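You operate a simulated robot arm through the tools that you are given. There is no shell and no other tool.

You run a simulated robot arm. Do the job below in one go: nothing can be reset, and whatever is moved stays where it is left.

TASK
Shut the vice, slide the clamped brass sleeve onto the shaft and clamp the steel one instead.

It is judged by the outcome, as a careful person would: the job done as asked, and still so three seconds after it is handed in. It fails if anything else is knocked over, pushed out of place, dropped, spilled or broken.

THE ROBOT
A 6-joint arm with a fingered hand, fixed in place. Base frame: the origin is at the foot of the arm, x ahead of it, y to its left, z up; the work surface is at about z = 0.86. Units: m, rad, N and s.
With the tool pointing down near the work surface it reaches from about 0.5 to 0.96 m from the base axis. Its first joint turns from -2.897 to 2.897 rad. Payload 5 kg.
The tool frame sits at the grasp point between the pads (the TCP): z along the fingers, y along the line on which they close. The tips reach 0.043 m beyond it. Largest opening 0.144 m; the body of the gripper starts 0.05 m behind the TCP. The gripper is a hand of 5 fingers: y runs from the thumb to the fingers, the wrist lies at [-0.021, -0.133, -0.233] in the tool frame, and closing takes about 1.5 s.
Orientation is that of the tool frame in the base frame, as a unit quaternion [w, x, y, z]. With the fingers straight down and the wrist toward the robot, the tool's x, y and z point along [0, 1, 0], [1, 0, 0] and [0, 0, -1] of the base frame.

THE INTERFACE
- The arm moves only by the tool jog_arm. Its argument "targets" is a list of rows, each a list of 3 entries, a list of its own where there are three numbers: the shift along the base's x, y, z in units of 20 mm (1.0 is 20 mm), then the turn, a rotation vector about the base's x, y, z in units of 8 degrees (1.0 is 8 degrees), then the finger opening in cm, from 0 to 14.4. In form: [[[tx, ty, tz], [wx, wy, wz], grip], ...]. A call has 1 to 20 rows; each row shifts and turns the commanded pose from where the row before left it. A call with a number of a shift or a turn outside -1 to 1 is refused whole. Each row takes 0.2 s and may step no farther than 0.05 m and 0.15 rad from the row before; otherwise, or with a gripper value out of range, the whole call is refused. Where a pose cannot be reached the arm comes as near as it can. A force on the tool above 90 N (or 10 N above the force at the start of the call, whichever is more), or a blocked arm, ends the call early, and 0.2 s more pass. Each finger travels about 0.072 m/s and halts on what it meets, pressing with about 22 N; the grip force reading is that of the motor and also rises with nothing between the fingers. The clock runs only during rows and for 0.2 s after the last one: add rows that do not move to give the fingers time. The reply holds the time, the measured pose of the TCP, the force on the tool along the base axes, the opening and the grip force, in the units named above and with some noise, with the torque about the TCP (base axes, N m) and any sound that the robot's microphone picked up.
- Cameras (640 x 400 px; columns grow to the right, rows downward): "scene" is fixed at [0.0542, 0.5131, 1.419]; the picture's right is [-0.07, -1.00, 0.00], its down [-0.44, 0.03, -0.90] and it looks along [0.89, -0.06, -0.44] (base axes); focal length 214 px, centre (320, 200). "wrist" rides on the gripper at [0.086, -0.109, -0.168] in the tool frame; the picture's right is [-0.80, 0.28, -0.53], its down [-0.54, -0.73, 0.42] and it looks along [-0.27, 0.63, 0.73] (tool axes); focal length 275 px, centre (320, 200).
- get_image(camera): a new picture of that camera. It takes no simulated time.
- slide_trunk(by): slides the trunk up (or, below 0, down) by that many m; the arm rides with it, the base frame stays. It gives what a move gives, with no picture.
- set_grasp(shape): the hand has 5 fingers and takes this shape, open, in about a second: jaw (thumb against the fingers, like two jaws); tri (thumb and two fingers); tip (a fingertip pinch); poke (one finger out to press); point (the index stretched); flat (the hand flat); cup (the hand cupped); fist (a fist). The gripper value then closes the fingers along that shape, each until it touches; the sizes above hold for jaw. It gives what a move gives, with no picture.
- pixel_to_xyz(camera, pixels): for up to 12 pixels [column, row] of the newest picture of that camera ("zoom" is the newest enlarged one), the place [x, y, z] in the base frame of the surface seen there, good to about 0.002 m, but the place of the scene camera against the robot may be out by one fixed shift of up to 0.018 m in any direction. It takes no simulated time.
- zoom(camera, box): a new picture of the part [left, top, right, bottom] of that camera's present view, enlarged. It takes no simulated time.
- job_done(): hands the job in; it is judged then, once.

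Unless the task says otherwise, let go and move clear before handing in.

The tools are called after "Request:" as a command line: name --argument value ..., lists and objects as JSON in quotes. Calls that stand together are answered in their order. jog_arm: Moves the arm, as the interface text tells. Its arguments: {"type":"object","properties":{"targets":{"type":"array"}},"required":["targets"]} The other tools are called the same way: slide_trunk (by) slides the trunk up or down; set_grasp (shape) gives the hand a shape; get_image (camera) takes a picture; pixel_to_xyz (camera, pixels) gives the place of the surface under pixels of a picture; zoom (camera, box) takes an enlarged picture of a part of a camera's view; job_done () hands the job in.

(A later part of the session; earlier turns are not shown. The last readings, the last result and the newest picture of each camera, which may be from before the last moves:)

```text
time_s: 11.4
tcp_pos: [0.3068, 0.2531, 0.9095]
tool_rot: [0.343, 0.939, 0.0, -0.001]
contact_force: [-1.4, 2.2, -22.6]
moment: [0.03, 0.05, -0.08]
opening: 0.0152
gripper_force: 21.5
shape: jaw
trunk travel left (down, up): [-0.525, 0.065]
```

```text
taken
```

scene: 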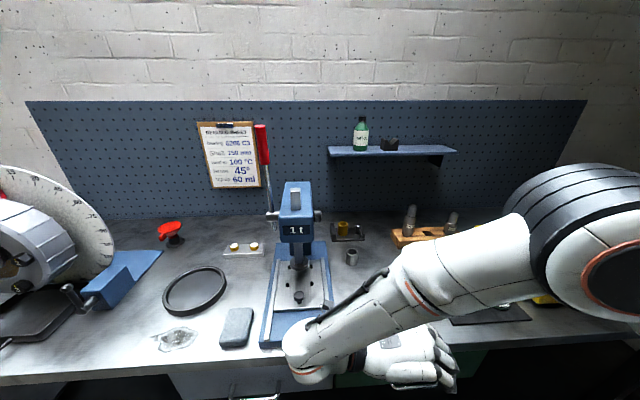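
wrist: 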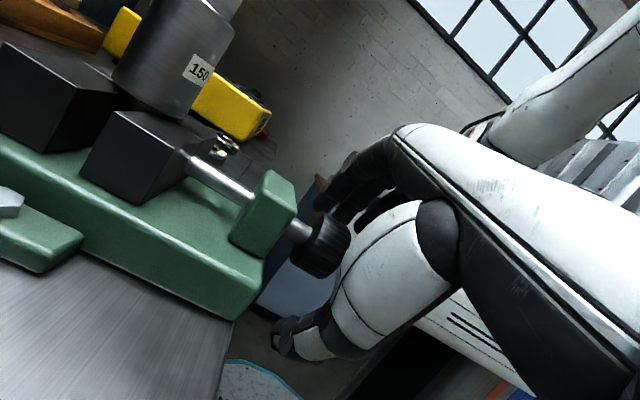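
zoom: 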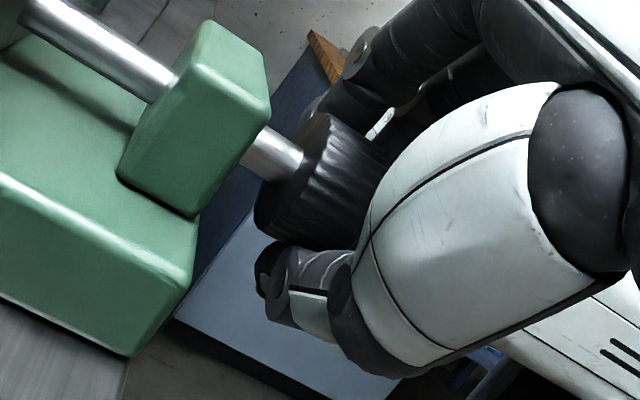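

Grip force is 21.5 N, but the tool feels a push of −22.6 N in z, so mostly the thumb is pressing up under the knob. I'll measure exactly where the thumb and index are relative to the knob.

Request:
pixel_to_xyz --camera "zoom" --pixels '[[265, 270], [285, 270], [310, 265], [340, 270], [290, 310], [310, 330], [360, 50], [330, 100], [350, 95], [380, 120], [300, 180], [340, 215]]'

Request:
zoom --camera "wrist" --box '[290, 180, 360, 260]'

Request:
zoom --camera "scene" --box '[370, 320, 470, 400]'

```text
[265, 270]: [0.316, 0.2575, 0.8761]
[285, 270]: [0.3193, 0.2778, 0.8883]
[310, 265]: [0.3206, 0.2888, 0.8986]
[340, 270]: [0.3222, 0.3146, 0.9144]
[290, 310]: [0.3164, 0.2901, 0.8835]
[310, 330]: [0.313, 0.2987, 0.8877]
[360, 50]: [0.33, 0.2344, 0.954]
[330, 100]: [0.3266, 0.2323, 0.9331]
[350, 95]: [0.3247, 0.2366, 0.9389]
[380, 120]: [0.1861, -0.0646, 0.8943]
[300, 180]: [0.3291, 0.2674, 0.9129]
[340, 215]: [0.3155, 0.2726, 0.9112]
```

```text
5.00 times, centred on (325, 220) of wrist
```

zoom: 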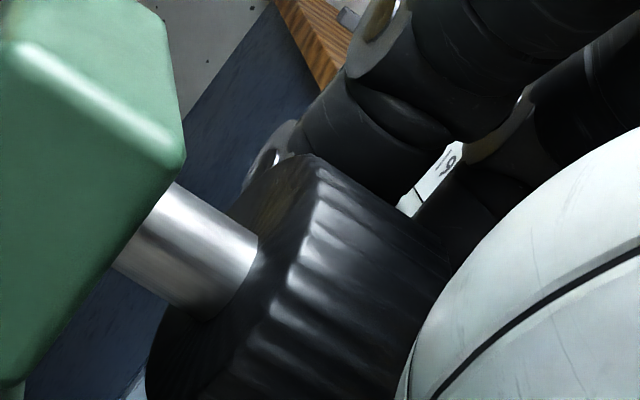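

```text
5.00 times, centred on (420, 360) of scene
```

zoom: 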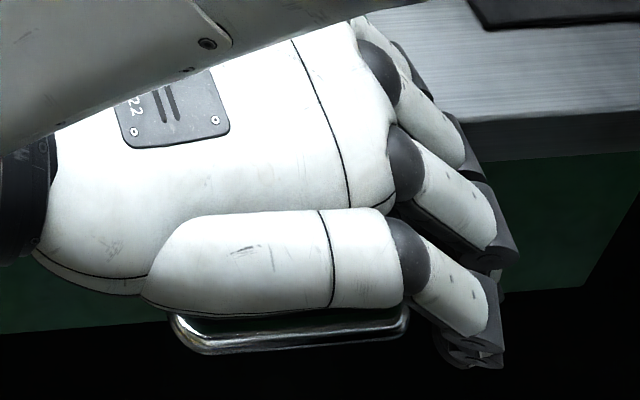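

The index touches the knob from above at about (0.325, 0.237, 0.939) and the thumb from below at about (0.319, 0.278, 0.888), so this is a real opposed grip. I'll turn +24° about x (clockwise as seen from the front) and check the response.

Request:
jog_arm --targets '[[[0, 0, 0], [0.5, 0, 0], 0], [[0, 0, 0], [1, 0, 0], 0], [[0, 0, 0], [1, 0, 0], 0], [[0, 0, 0], [0.5, 0, 0], 0]]'

Request:
zoom --camera "wrist" --box '[240, 160, 400, 340]'

Request:
get_image --camera "wrist"

Request:
get_image --camera "scene"

```text
time_s: 12.4
tcp_pos: [0.3065, 0.2509, 0.9091]
tool_rot: [0.138, 0.99, 0.0, 0.0]
contact_force: [-5.2, 2.3, -17.9]
moment: [-0.02, 0.09, -0.15]
opening: 0.0153
gripper_force: 22.0
shape: jaw
trunk travel left (down, up): [-0.525, 0.065]
```

```text
2.22 times, centred on (320, 250) of wrist
```

zoom: 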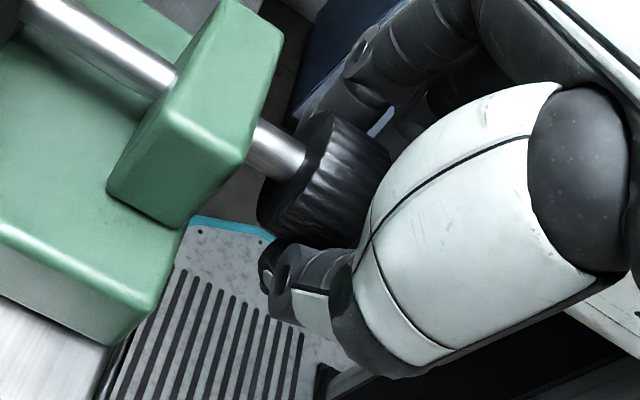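

```text
taken
```

wrist: 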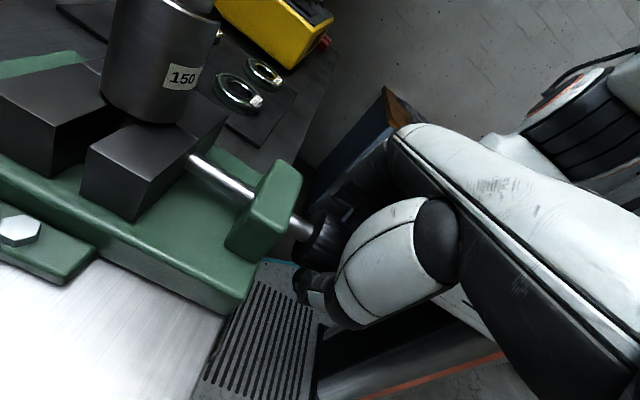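

```text
taken
```

scene: 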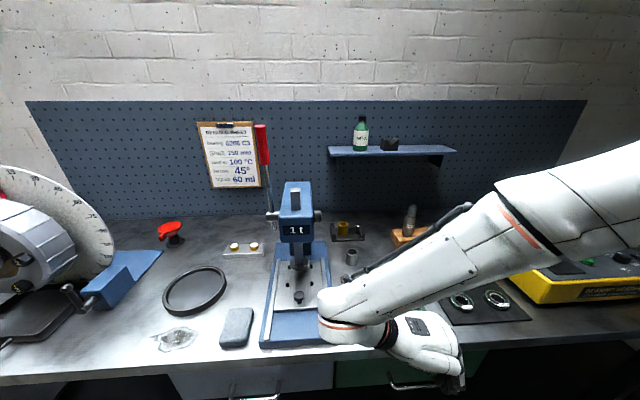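

The hand turned to about −16° with almost no torque, so the knob seems to be turning freely. I'll continue the stroke to about +24° and see whether the arm can reach it.

Request:
jog_arm --targets '[[[0, 0, 0], [1, 0, 0], 0], [[0, 0, 0], [1, 0, 0], 0], [[0, 0, 0], [1, 0, 0], 0], [[0, 0, 0], [1, 0, 0], 0], [[0, 0, 0], [1, 0, 0], 0]]'

Request:
get_image --camera "wrist"

Request:
get_image --camera "scene"

Request:
zoom --camera "wrist" --box '[240, 160, 400, 340]'

```text
time_s: 13.6
tcp_pos: [0.3066, 0.2518, 0.9102]
tool_rot: [-0.209, 0.978, 0.0, 0.0]
contact_force: [-3.0, 4.7, -1.7]
moment: [-0.07, 0.07, -0.14]
opening: 0.0159
gripper_force: 21.5
shape: jaw
trunk travel left (down, up): [-0.525, 0.065]
```

```text
taken
```

wrist: 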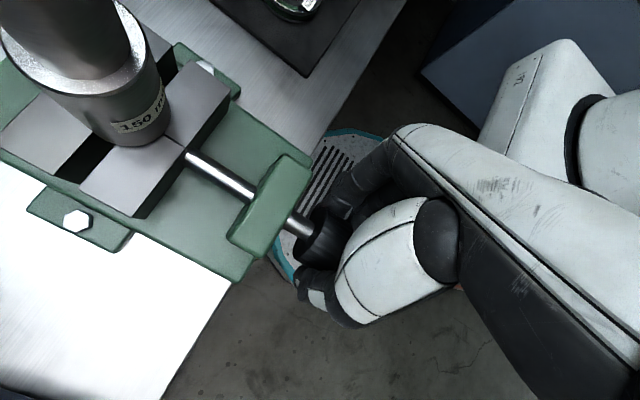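

```text
taken
```

scene: 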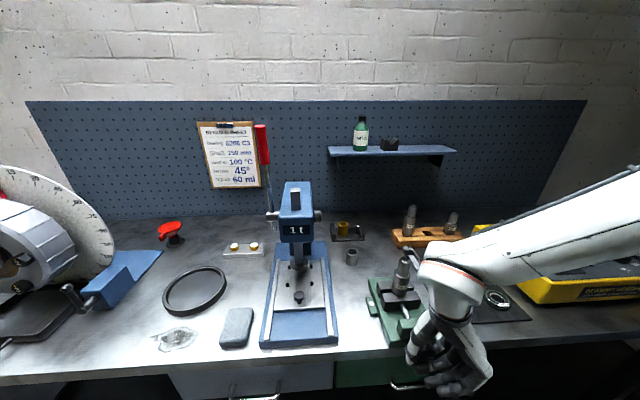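

```text
2.22 times, centred on (320, 250) of wrist
```

zoom: 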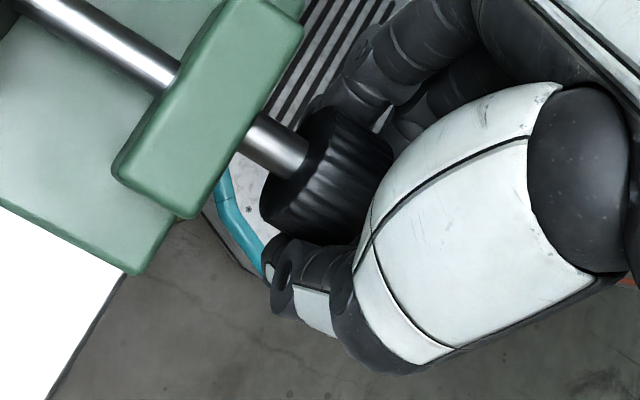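

The stroke reached +24°. I'll measure the jaw gap from this view to see how far the jaw moved.

Request:
zoom --camera "wrist" --box '[0, 40, 240, 240]'

Request:
pixel_to_xyz --camera "zoom" --pixels '[[80, 245], [130, 270], [130, 190], [165, 215], [300, 165], [215, 290], [270, 330], [320, 285], [330, 70], [355, 90], [385, 60], [60, 180]]'

```text
2.00 times, centred on (120, 140) of wrist
```

zoom: 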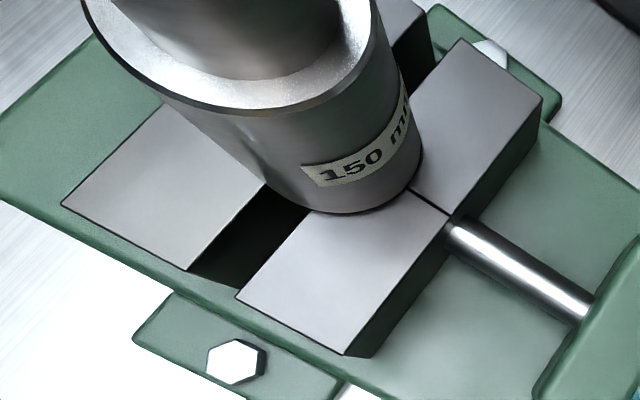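

```text
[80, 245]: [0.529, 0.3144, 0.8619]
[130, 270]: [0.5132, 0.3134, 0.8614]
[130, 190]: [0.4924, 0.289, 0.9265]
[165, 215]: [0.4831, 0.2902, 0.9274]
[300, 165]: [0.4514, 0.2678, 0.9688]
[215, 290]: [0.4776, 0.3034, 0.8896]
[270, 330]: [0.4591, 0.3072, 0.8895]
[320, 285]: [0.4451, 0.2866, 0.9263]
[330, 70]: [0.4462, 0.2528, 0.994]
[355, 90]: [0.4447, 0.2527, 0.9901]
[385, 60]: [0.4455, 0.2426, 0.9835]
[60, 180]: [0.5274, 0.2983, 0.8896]
```

I'll read the jaw corners directly: the front jaw's inner edge at (240,296) and the back jaw's inner edge at (188,268).

Request:
pixel_to_xyz --camera "zoom" --pixels '[[241, 296], [255, 284], [280, 258], [300, 232], [187, 266], [205, 250], [225, 228], [245, 205], [348, 352], [350, 345], [66, 205], [415, 190]]'

```text
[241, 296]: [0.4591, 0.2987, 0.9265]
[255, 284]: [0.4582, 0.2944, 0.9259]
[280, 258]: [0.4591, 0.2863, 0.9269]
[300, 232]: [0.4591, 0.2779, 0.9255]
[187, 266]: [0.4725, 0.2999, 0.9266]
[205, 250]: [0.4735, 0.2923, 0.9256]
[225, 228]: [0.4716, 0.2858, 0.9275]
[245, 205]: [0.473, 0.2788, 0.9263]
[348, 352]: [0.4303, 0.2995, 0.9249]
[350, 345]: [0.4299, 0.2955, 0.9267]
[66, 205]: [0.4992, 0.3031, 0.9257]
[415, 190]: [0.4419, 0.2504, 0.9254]
```

The front jaw's inner edge moved from x≈0.4555 to 0.459 and the gap went from about 18 to 14 mm, so turning this way does close the vice. I'll extend the stroke a little more.

Request:
jog_arm --targets '[[[0.03, 0, 0], [1, 0, 0], 0], [[0.03, 0, 0], [1, 0, 0], 0]]'

Request:
get_image --camera "scene"

Request:
get_image --camera "wrist"

```text
time_s: 14.2
tcp_pos: [0.3064, 0.2513, 0.9095]
tool_rot: [-0.342, 0.94, 0.001, 0.001]
contact_force: [-5.9, 4.8, 5.7]
moment: [-0.04, 0.14, -0.13]
opening: 0.0161
gripper_force: 22.3
shape: jaw
trunk travel left (down, up): [-0.525, 0.065]
```

```text
taken
```

scene: 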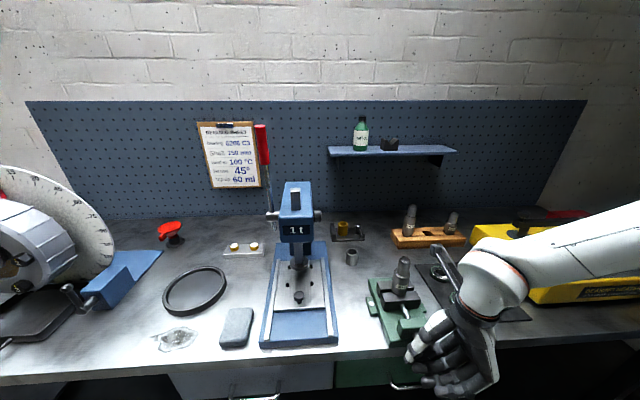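

```text
taken
```

wrist: 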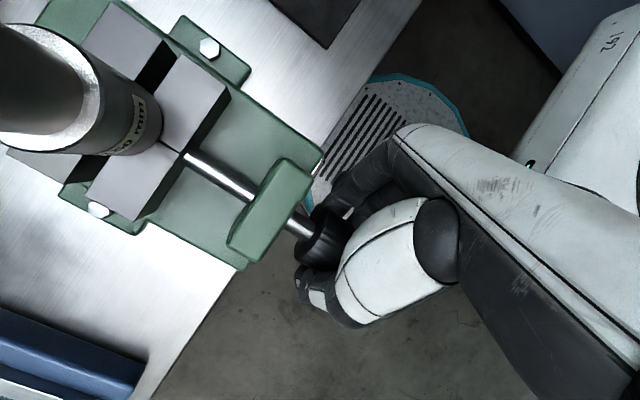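

+40° was reached cleanly. I'll try two more steps.

Request:
jog_arm --targets '[[[0.03, 0, 0], [1, 0, 0], 0], [[0.03, 0, 0], [1, 0, 0], 0]]'

Request:
get_image --camera "wrist"

Request:
zoom --camera "scene" --box '[360, 240, 500, 400]'

```text
time_s: 14.8
tcp_pos: [0.331, 0.2667, 0.9121]
tool_rot: [-0.467, 0.884, -0.003, -0.005]
contact_force: [-28.0, -11.8, -17.4]
moment: [0.03, 0.44, -1.31]
opening: 0.0144
gripper_force: 21.8
shape: jaw
out of reach, approached as far as the arm can: row 1, 2
trunk travel left (down, up): [-0.525, 0.065]
```

```text
taken
```

wrist: 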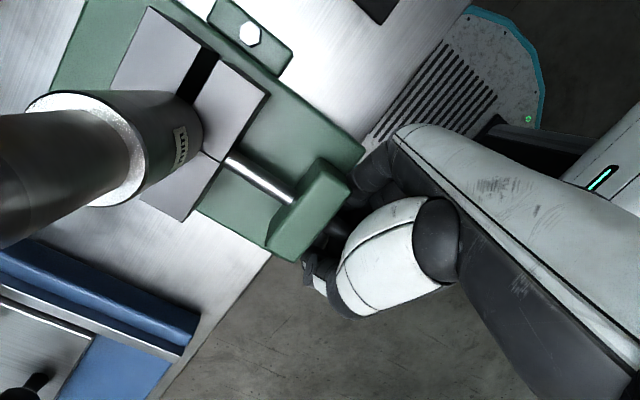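

```text
2.50 times, centred on (430, 320) of scene
```

zoom: 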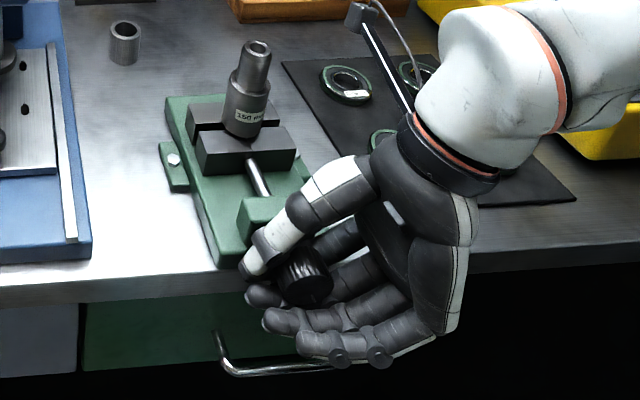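

+56° is past the reach limit: the TCP drifted to (0.331, 0.267) and the x force rose to −28 N. I'll open the fingers, return to the knob axis and swing back to about −40° for the next stroke.

Request:
jog_arm --targets '[[[0, 0, 0], [0, 0, 0], 3], [[-0.2, 0, 0], [0, 0, 0], 5], [[-0.9, -0.4, -0.05], [0, 0, 0], 7], [[0, -0.4, -0.05], [0, 0, 0], 9], [[0, 0, 0], [0, 0, 0], 10], [[0, 0, 0], [0, 0, 0], 10]]'

Request:
zoom --camera "scene" --box '[380, 310, 460, 380]'

Request:
get_image --camera "wrist"

```text
time_s: 16.2
tcp_pos: [0.333, 0.2674, 0.9173]
tool_rot: [-0.469, 0.883, -0.001, -0.003]
contact_force: [-35.1, 22.5, 17.8]
moment: [-0.46, 0.64, -1.7]
opening: 0.093
gripper_force: 0.1
shape: jaw
out of reach, approached as far as the arm can: row 2, 3, 4
trunk travel left (down, up): [-0.525, 0.065]
```

```text
5.71 times, centred on (420, 345) of scene
```

zoom: 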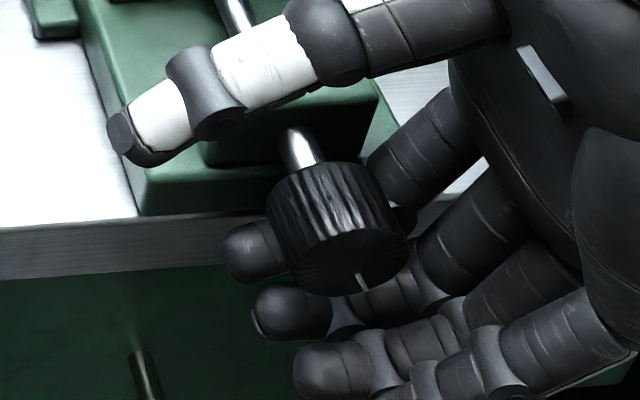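

```text
taken
```

wrist: 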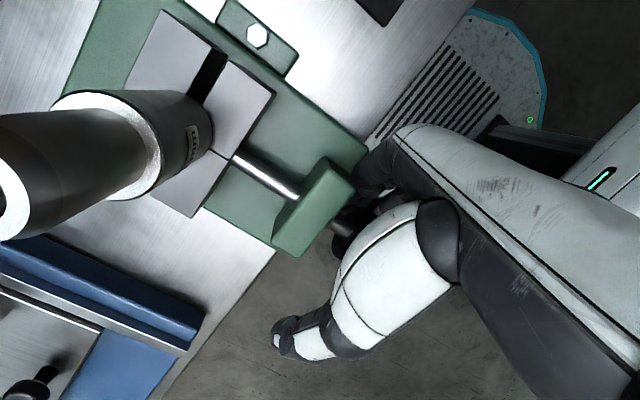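

The white mark on the knob is now near 6 o'clock at (362,282), about 100° clockwise from where it started. The thumb is resting against the green block (−35 N in x), so I'll rotate back while pulling away in −x.

Request:
jog_arm --targets '[[[-0.5, 0, 0.1], [-0.5, 0, 0], 10], [[-0.5, -0.2, 0], [-0.5, 0, 0], 10], [[-0.3, -0.2, 0], [-1, 0, 0], 10]]'

```text
time_s: 17.0
tcp_pos: [0.3109, 0.259, 0.9175]
tool_rot: [-0.342, 0.94, 0.0, 0.0]
contact_force: [0.6, -0.2, 0.9]
moment: [0.0, -0.04, 0.01]
opening: 0.0998
gripper_force: 0.1
shape: jaw
trunk travel left (down, up): [-0.525, 0.065]
```

The contact is gone and the hand is at +40°. I'll swing back 80° to −40°, re-centring on the knob axis on the way.

Request:
jog_arm --targets '[[[-0.1, -0.4, -0.4], [-1, 0, 0], 10], [[0, 0, 0], [-1, 0, 0], 10], [[0, 0, 0], [-1, 0, 0], 10], [[0, 0, 0], [-1, 0, 0], 10], [[0, 0, 0], [-1, 0, 0], 10], [[0, 0, 0], [-1, 0, 0], 10], [[0, 0, 0], [-1, 0, 0], 10], [[0, 0, 0], [-1, 0, 0], 10], [[0, 0, 0], [-1, 0, 0], 10], [[0, 0, 0], [-1, 0, 0], 10]]'

Request:
get_image --camera "wrist"

Request:
zoom --camera "wrist" --box '[0, 0, 340, 340]'

```text
time_s: 19.2
tcp_pos: [0.3085, 0.2509, 0.91]
tool_rot: [0.342, 0.94, 0.001, 0.001]
contact_force: [0.1, 0.8, 0.2]
moment: [0.03, -0.01, -0.06]
opening: 0.0997
gripper_force: 0.1
shape: jaw
trunk travel left (down, up): [-0.525, 0.065]
```

```text
taken
```

wrist: 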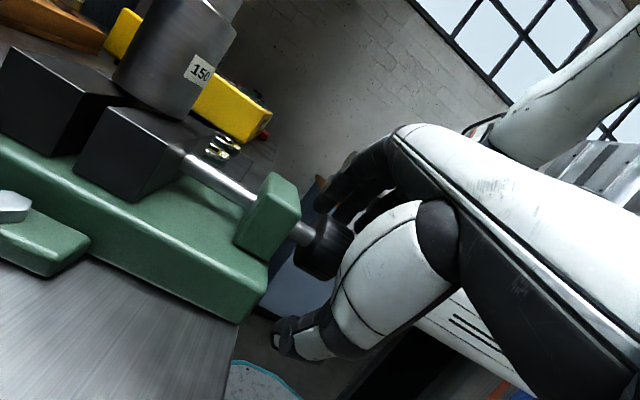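

```text
1.18 times, centred on (170, 170) of wrist
```

zoom: 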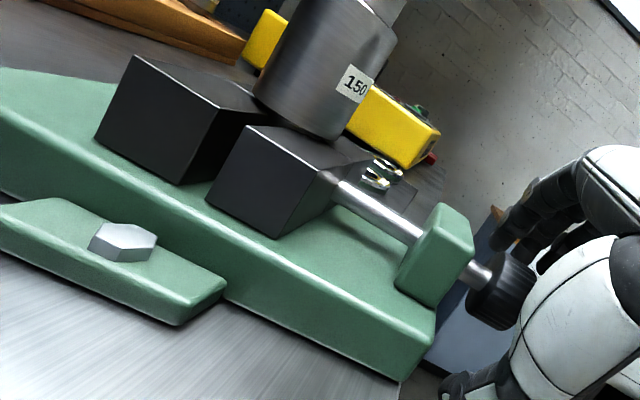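

I'm back at −40° and centred, with no contact. Now I'll grip again and turn the full 80° stroke.

Request:
jog_arm --targets '[[[0, 0, 0], [0, 0, 0], 7], [[0, 0, 0], [0, 0, 0], 4], [[0, 0, 0], [0, 0, 0], 2], [[0, 0, 0], [0, 0, 0], 0], [[0, 0, 0], [0, 0, 0], 0], [[0, 0, 0], [0, 0, 0], 0], [[0, 0, 0], [0, 0, 0], 0], [[0, 0, 0], [1, 0, 0], 0], [[0, 0, 0], [1, 0, 0], 0], [[0, 0, 0], [1, 0, 0], 0], [[0.02, 0, 0], [1, 0, 0], 0], [[0.02, 0, 0], [1, 0, 0], 0]]'

Request:
get_image --camera "wrist"

```text
time_s: 21.8
tcp_pos: [0.3089, 0.2505, 0.9093]
tool_rot: [0.001, 1.0, -0.001, 0.0]
contact_force: [-3.6, -1.0, -21.4]
moment: [-0.62, 0.05, -0.15]
opening: 0.0144
gripper_force: 21.9
shape: jaw
trunk travel left (down, up): [-0.525, 0.065]
```

```text
taken
```

wrist: 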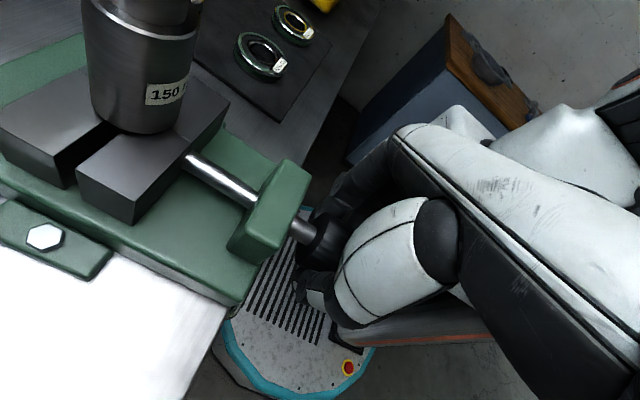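

The torque about x has jumped to −0.62 N·m, so the jaw is probably meeting the shaft. I'll check the jaw gap before turning more.

Request:
zoom --camera "wrist" --box '[0, 60, 240, 230]'

Request:
zoom --camera "scene" --box '[360, 250, 430, 340]'

Request:
zoom --camera "wrist" --box '[50, 90, 210, 210]'

Request:
pixel_to_xyz --camera "wrist" --pixels '[[80, 166], [90, 156], [100, 146], [68, 160], [80, 150], [95, 135], [190, 115], [215, 90], [140, 190], [110, 180], [150, 140], [203, 78]]'

```text
2.35 times, centred on (120, 145) of wrist
```

zoom: 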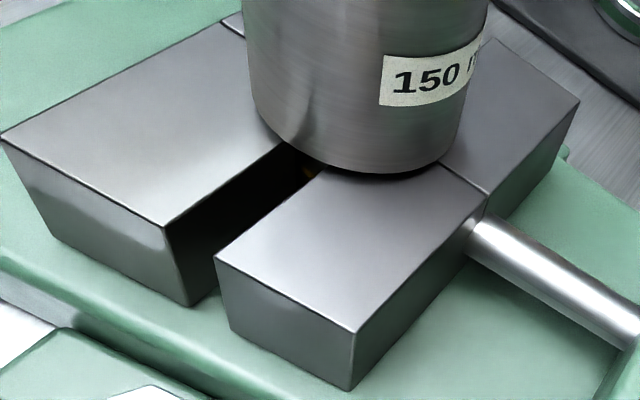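

```text
4.44 times, centred on (395, 295) of scene
```

zoom: 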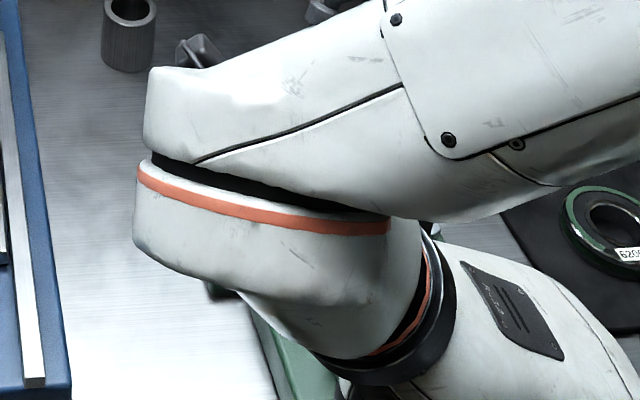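

```text
3.33 times, centred on (130, 150) of wrist
```

zoom: 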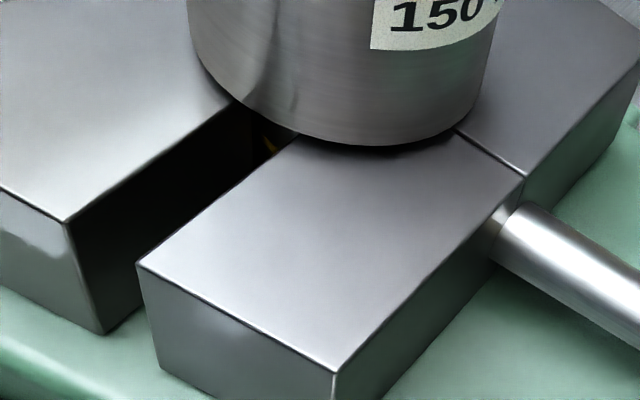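

```text
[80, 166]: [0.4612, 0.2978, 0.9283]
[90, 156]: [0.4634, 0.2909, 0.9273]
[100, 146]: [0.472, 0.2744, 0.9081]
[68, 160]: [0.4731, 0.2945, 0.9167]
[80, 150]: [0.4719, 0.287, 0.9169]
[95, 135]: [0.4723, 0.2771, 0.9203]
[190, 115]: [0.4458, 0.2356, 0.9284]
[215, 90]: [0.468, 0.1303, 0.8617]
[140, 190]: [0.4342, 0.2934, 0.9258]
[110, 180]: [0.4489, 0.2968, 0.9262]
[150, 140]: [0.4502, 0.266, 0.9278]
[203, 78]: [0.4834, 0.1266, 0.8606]
```

The jaw's inner edge is now at x≈0.462 and the gap is about 10.5 mm, with the shaft bearing between the grooves. I'll continue the stroke and watch the torque.

Request:
jog_arm --targets '[[[0, 0, 0], [1, 0, 0], 0], [[0, 0, 0], [1, 0, 0], 0], [[0, 0, 0], [0, 0, 0], 0]]'

Request:
get_image --camera "wrist"

Request:
pixel_to_xyz --camera "wrist" --pixels '[[80, 180], [90, 170], [100, 160], [110, 150], [68, 165], [80, 150], [140, 190], [110, 180], [130, 110], [150, 120]]'

```text
time_s: 22.6
tcp_pos: [0.3093, 0.2518, 0.9101]
tool_rot: [-0.14, 0.99, 0.0, -0.001]
contact_force: [-3.8, 3.6, -18.4]
moment: [-0.36, 0.08, -0.15]
opening: 0.0141
gripper_force: 22.0
shape: jaw
trunk travel left (down, up): [-0.525, 0.065]
```

```text
taken
```

wrist: 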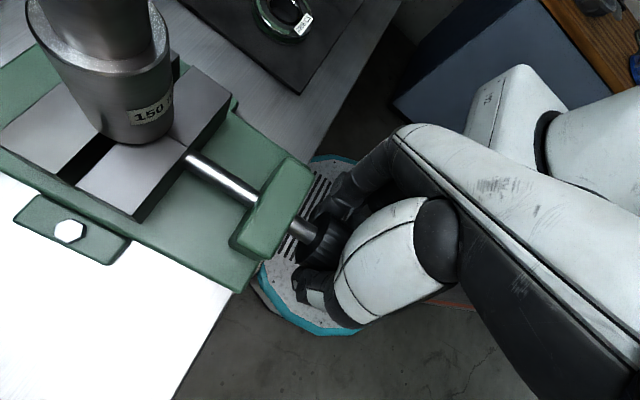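

```text
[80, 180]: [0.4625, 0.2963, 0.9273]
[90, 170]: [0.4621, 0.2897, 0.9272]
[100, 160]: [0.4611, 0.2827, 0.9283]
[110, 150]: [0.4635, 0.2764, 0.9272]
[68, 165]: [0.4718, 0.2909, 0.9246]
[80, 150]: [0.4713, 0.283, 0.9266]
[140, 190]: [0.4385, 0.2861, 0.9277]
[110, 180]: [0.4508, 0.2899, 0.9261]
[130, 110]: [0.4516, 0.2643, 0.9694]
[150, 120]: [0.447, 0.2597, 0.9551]
```

The jaw hasn't moved since (inner edge ~0.462) and the fingers appear to slip at about 0.4 N·m, so the jaw is on the shaft. I'll finish the stroke to make it snug and then check the knob mark.

Request:
jog_arm --targets '[[[0, 0, 0], [1, 0, 0], 0], [[0, 0, 0], [1, 0, 0], 0], [[0, 0, 0], [1, 0, 0], 0], [[0, 0, 0], [0, 0, 0], 0]]'

Request:
get_image --camera "wrist"

Request:
zoom --camera "scene" --box '[380, 300, 460, 380]'

```text
time_s: 23.6
tcp_pos: [0.3102, 0.251, 0.9107]
tool_rot: [-0.342, 0.94, 0.0, 0.0]
contact_force: [-2.7, 8.7, -15.9]
moment: [-0.44, 0.12, -0.12]
opening: 0.0142
gripper_force: 22.3
shape: jaw
trunk travel left (down, up): [-0.525, 0.065]
```

```text
taken
```

wrist: 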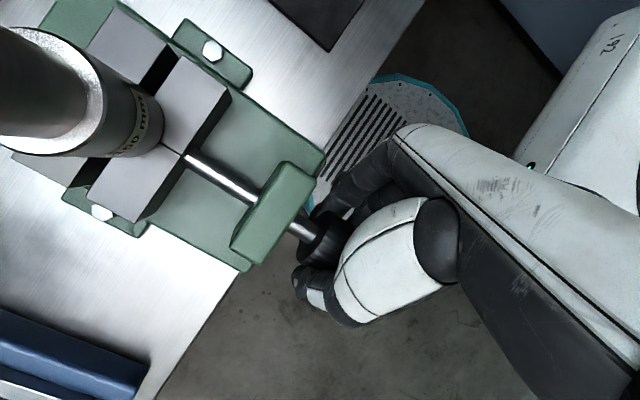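

```text
5.00 times, centred on (420, 340) of scene
```

zoom: 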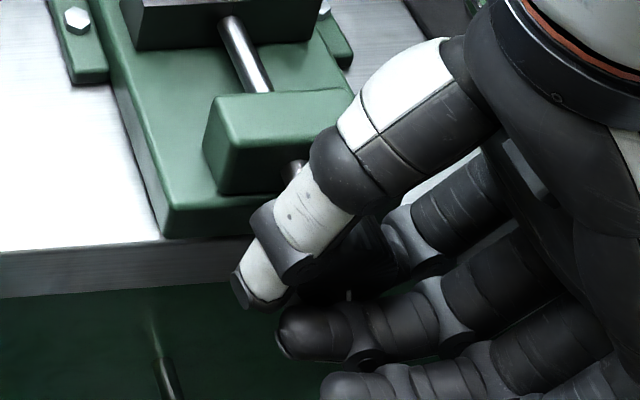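

The fingers slip at about 0.4 N·m with the jaw stopped. I'll release, move clear of the knob and look at the mark and the jaw.

Request:
jog_arm --targets '[[[0, 0, 0], [0, 0, 0], 3], [[0, 0, 0], [0, 0, 0], 6], [[0, 0, 0], [0, 0, 0], 9], [[0, 0, 0], [0, 0, 0], 10], [[0, 0, 0], [0, 0, 0], 10]]'

Request:
zoom --camera "scene" --box '[380, 310, 460, 380]'

Request:
zoom --camera "scene" --box '[378, 255, 428, 325]'

Request:
get_image --camera "wrist"

Request:
zoom --camera "wrist" --box '[0, 0, 300, 240]'

Request:
pixel_to_xyz --camera "wrist" --pixels '[[180, 55], [170, 65], [95, 195], [105, 180], [165, 48], [175, 40], [150, 70], [78, 185]]'

```text
time_s: 24.8
tcp_pos: [0.31, 0.2501, 0.9108]
tool_rot: [-0.342, 0.94, 0.0, 0.0]
contact_force: [-0.4, -0.1, -0.2]
moment: [0.0, -0.01, -0.02]
opening: 0.0999
gripper_force: 0.1
shape: jaw
trunk travel left (down, up): [-0.525, 0.065]
```

```text
5.71 times, centred on (420, 345) of scene
```

zoom: 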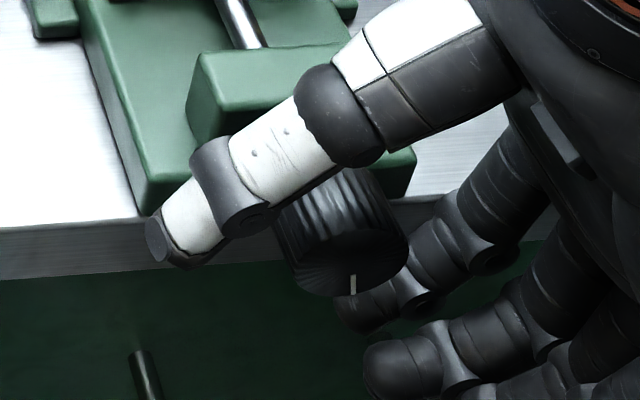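

```text
5.71 times, centred on (403, 290) of scene
```

zoom: 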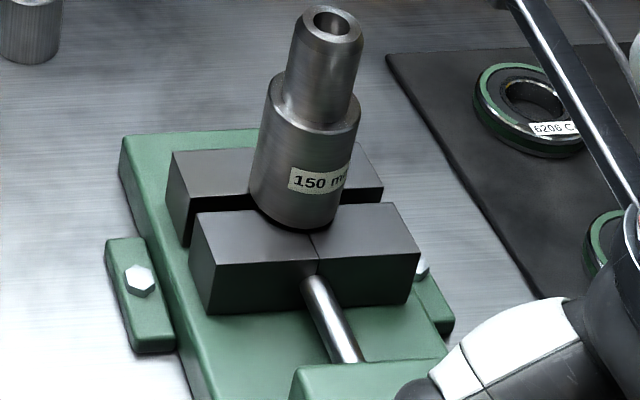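

```text
taken
```

wrist: 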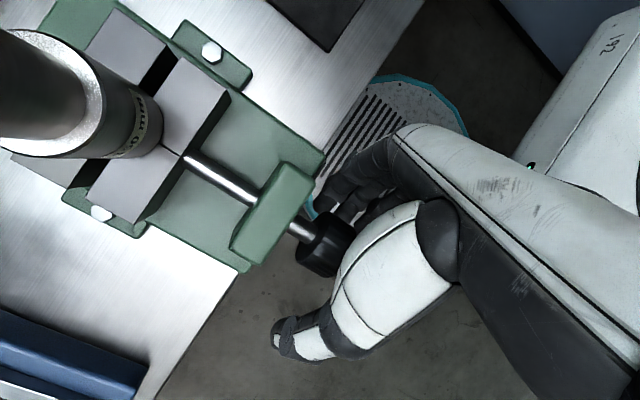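

```text
1.67 times, centred on (150, 120) of wrist
```

zoom: 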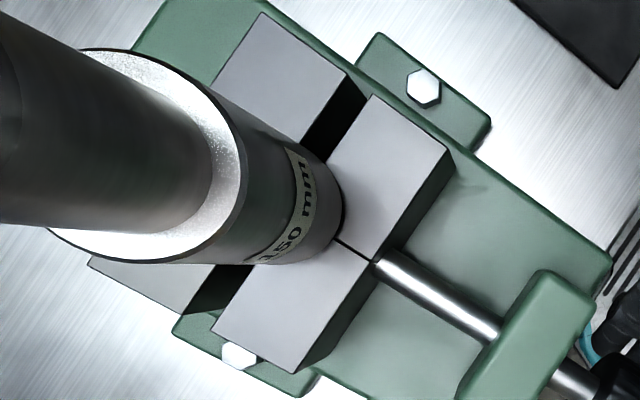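

```text
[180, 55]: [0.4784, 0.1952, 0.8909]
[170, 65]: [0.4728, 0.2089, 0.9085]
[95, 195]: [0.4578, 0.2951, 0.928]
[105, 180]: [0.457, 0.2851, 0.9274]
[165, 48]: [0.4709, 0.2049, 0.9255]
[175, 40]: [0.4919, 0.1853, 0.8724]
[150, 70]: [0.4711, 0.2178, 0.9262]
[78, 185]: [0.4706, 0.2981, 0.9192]
```

The mark stays near 6 o'clock at (352,285), so the knob barely moved on the second stroke and the jaw is up against the shaft. I'll confirm the jaw edges and the shaft position now that I've released it.

Request:
pixel_to_xyz --camera "zoom" --pixels '[[368, 100], [350, 128], [335, 152], [218, 328], [235, 300], [345, 75], [325, 105], [305, 135], [185, 308], [200, 285], [230, 160], [60, 235]]'

Request:
zoom --camera "scene" --box '[378, 255, 428, 305]'

Request:
pixel_to_xyz --camera "zoom" --pixels '[[335, 15], [290, 35], [340, 65], [320, 195], [155, 318], [232, 312], [310, 340], [430, 302], [215, 268], [375, 262], [350, 300], [290, 322]]'

```text
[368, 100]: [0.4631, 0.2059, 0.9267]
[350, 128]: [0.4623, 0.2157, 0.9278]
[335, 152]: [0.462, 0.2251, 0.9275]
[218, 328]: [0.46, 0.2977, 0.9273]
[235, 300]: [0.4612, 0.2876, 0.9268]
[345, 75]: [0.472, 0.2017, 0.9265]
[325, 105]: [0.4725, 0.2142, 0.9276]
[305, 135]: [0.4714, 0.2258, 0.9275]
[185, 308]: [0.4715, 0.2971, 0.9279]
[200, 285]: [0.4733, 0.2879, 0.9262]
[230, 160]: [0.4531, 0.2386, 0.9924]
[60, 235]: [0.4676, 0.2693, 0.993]
```

```text
8.00 times, centred on (403, 280) of scene
```

zoom: 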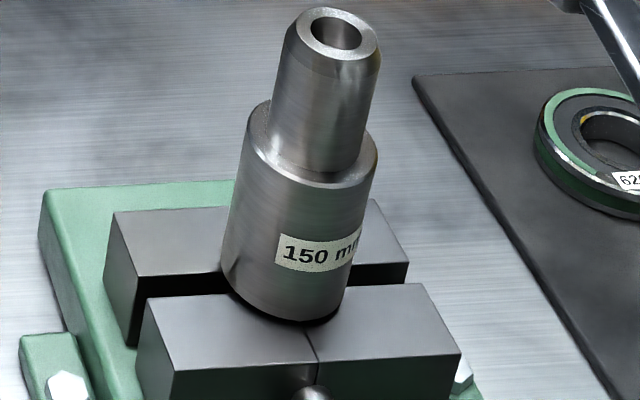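

```text
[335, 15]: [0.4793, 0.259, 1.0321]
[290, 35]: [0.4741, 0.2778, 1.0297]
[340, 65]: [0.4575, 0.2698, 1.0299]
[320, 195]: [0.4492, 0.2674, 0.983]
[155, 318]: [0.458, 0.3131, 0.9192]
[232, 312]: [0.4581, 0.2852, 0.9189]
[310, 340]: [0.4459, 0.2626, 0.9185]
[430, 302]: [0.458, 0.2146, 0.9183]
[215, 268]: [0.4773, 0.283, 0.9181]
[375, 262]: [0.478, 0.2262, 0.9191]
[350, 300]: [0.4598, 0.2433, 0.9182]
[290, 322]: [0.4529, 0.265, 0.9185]
```

The vice jaw is holding the shaft: inner edge at x≈0.4615, gap about 11 mm, and the shaft is upright. Next I'll rotate back to vertical around the knob and rise clear.

Request:
jog_arm --targets '[[[0, 0, 0], [-1, 0, 0], 10], [[0, 0, 0], [-1, 0, 0], 10], [[0, 0, 0], [-1, 0, 0], 10], [[0, 0, 0], [-1, 0, 0], 10], [[0, 0, 0], [-1, 0, 0], 10], [[0, 0, 1], [0, 0, 0], 10], [[0, 0, 1], [0, 0, 0], 10], [[0, 0, 1], [0, 0, 0], 10], [[0, 0, 1], [0, 0, 0], 10], [[0, 0, 1], [0, 0, 0], 10]]'

Request:
get_image --camera "scene"

Request:
zoom --camera "scene" --box '[395, 310, 445, 365]'

Request:
get_image --camera "wrist"

```text
time_s: 27.0
tcp_pos: [0.3103, 0.25, 1.009]
tool_rot: [0.0, 1.0, 0.0, 0.0]
contact_force: [-0.6, -0.1, -0.2]
moment: [0.02, -0.01, 0.01]
opening: 0.0997
gripper_force: 0.1
shape: jaw
trunk travel left (down, up): [-0.525, 0.065]
```

```text
taken
```

scene: 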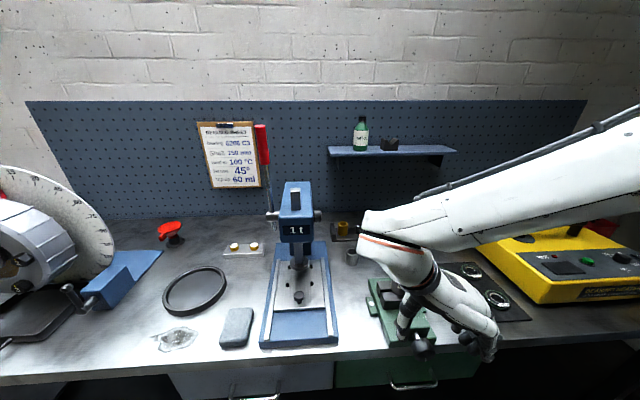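

```text
7.27 times, centred on (420, 338) of scene
```

zoom: 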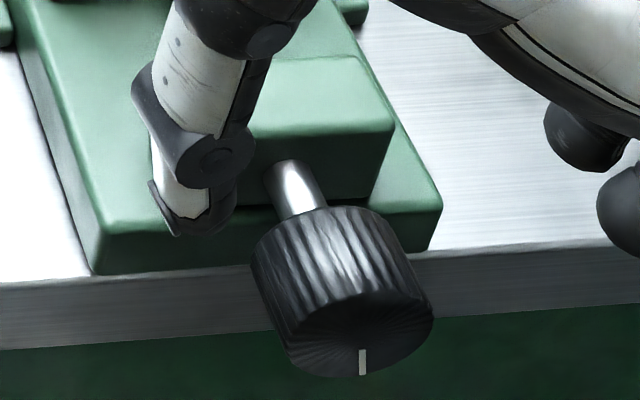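

```text
taken
```

wrist: 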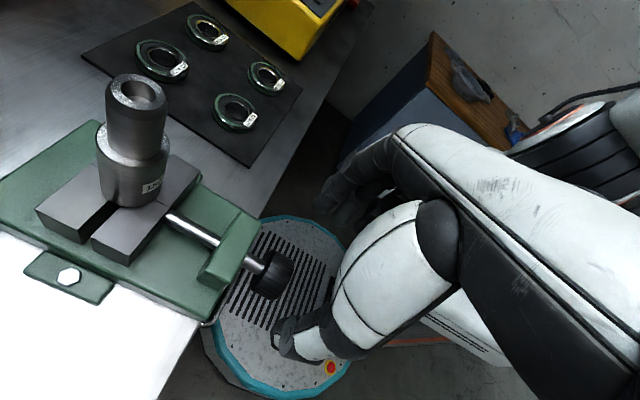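

The knob is free of the hand and its mark points at 6 o'clock. I'll rise over the shaft (top at z≈1.04) and move forward to clear space, so I can yaw back for the clamp work.

Request:
jog_arm --targets '[[[0.3, 0.4, 1], [0, 0, 0], 10], [[0.4, 0.4, 1], [0, 0, 0], 10], [[0.5, 0.4, 1], [0, 0, 0], 10], [[0.5, 0.4, 1], [0, 0, 0], 10], [[0.5, 0.4, 1], [0, 0, 0], 10], [[1, 0.3, 0.4], [0, 0, 0], 10], [[1, 0.3, 0.4], [0, 0, 0], 10], [[1, 0.3, 0.4], [0, 0, 0], 10], [[1, 0.3, 0], [0, 0, 0], 10], [[1, 0.3, 0], [0, 0, 0], 10], [[1, 0.3, 0], [0, 0, 0], 10], [[1, 0.3, 0], [0, 0, 0], 10]]'

Request:
get_image --camera "scene"

```text
time_s: 29.6
tcp_pos: [0.4944, 0.3327, 1.1326]
tool_rot: [0.0, 1.0, 0.0, 0.0]
contact_force: [1.7, -0.9, -0.5]
moment: [0.0, 0.0, 0.0]
opening: 0.0996
gripper_force: 0.1
shape: jaw
trunk travel left (down, up): [-0.525, 0.065]
```

```text
taken
```

scene: 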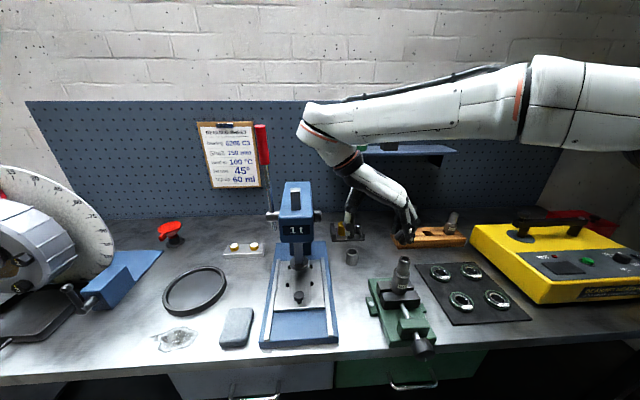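

The hand is clear at (0.494, 0.333, 1.133). I'll yaw +90° back while moving forward to look closely at the clamp.

Request:
jog_arm --targets '[[[0.7, 0, 0], [0, 0, 1], 10], [[0.7, 0, 0], [0, 0, 1], 10], [[0.7, 0, 0], [0, 0, 1], 10], [[0.7, 0, 0], [0, 0, 1], 10], [[0.7, 0, 0], [0, 0, 1], 10], [[0.7, 0, 0], [0, 0, 1], 10], [[0.7, 0, 0], [0, 0, 1], 10], [[0.7, -0.2, -0.2], [0, 0, 1], 10], [[0.7, -0.2, -0.2], [0, 0, 1], 10], [[0.7, -0.2, -0.2], [0, 0, 1], 10], [[0.7, -0.2, -0.2], [0, 0, 1], 10], [[0.5, -0.2, -0.2], [0, 0, 0.25], 10]]'

Request:
get_image --camera "wrist"

Request:
get_image --camera "scene"

```text
time_s: 32.2
tcp_pos: [0.6584, 0.3131, 1.1126]
tool_rot: [-0.001, 0.706, 0.708, -0.001]
contact_force: [1.1, 0.5, 1.1]
moment: [0.03, 0.0, -0.02]
opening: 0.0995
gripper_force: 0.1
shape: jaw
trunk travel left (down, up): [-0.525, 0.065]
```

```text
taken
```

wrist: 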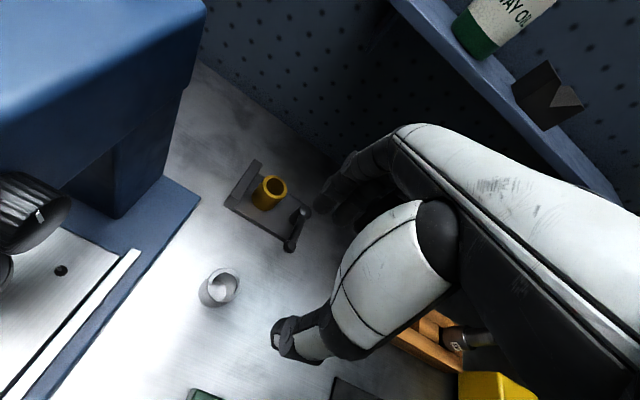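

```text
taken
```

scene: 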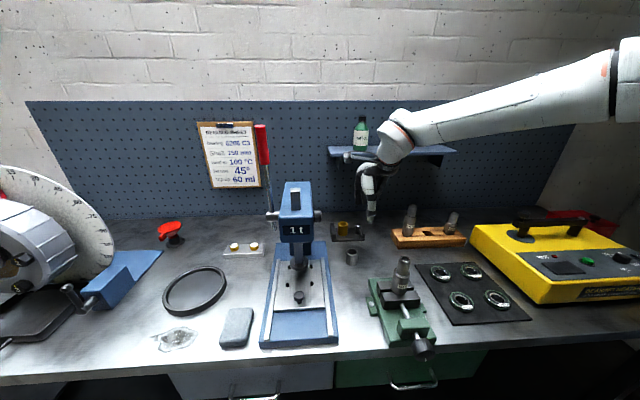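

The clamp is in view at (265,205), and the shelf with the oil bottle at (490,60) sits behind and above it. I'll zoom on the clamp and measure the shelf clearance.

Request:
zoom --camera "wrist" --box '[215, 150, 325, 260]'

Request:
pixel_to_xyz --camera "wrist" --pixels '[[400, 10], [440, 50], [480, 95], [540, 140], [590, 190], [470, 40], [545, 90], [575, 110], [620, 205]]'

Request:
pixel_to_xyz --camera "zoom" --pixels '[[250, 45], [160, 170], [172, 205], [185, 208], [275, 90], [385, 335], [430, 215], [455, 235], [420, 345], [340, 120], [300, 165], [400, 270]]'

```text
3.64 times, centred on (270, 205) of wrist
```

zoom: 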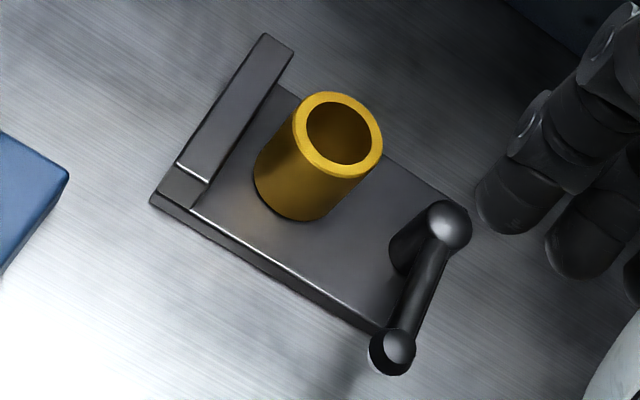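

```text
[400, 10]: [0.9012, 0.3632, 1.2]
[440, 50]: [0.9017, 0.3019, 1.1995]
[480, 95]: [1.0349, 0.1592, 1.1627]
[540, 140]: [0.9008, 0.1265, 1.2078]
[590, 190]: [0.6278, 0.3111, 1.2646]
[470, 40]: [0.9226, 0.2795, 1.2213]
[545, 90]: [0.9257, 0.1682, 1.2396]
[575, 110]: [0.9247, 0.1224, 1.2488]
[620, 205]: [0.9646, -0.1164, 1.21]
```

```text
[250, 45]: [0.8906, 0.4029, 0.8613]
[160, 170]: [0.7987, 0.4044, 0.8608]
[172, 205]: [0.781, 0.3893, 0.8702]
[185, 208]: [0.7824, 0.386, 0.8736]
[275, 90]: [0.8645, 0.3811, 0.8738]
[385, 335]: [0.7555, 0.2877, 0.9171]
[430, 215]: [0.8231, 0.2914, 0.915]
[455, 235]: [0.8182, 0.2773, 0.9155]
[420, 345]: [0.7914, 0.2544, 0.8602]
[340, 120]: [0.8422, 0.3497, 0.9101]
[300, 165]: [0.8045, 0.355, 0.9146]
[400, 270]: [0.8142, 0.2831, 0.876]
```

The shelf's front edge is at x≈0.90 and z≈1.20, so I must not lift high at x≈0.83. I'll zoom further on the clamp for details of how the lever holds the sleeve.

Request:
zoom --camera "wrist" --box '[245, 170, 295, 215]'

Request:
zoom --camera "wrist" --box '[270, 195, 320, 260]'

Request:
zoom --camera "scene" --box '[330, 218, 366, 242]'

```text
8.89 times, centred on (270, 192) of wrist
```

zoom: 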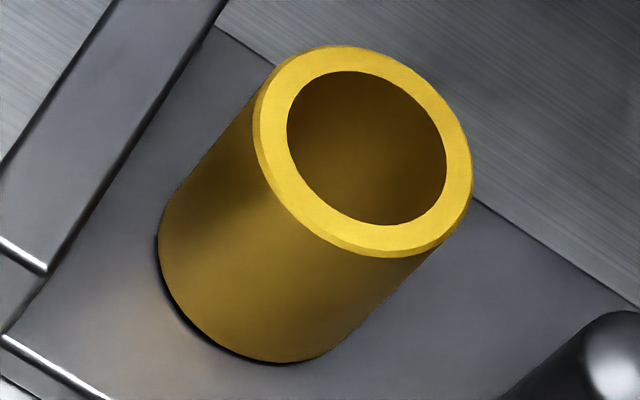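

```text
6.15 times, centred on (295, 228) of wrist
```

zoom: 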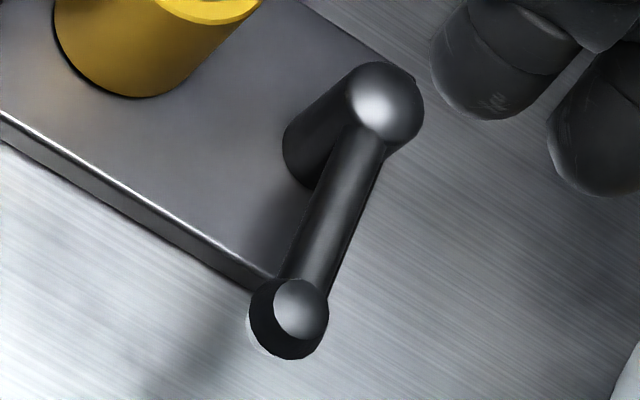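

```text
16.00 times, centred on (348, 230) of scene
```

zoom: 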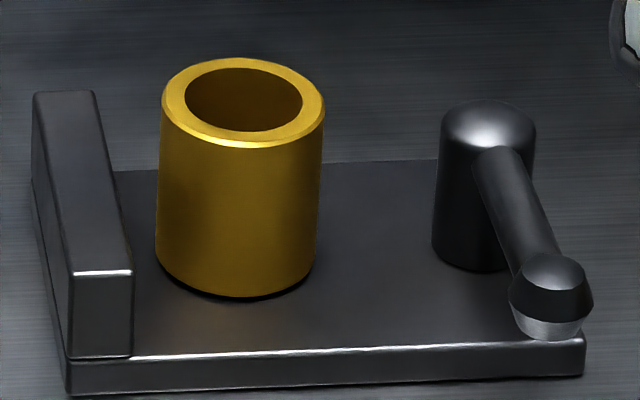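

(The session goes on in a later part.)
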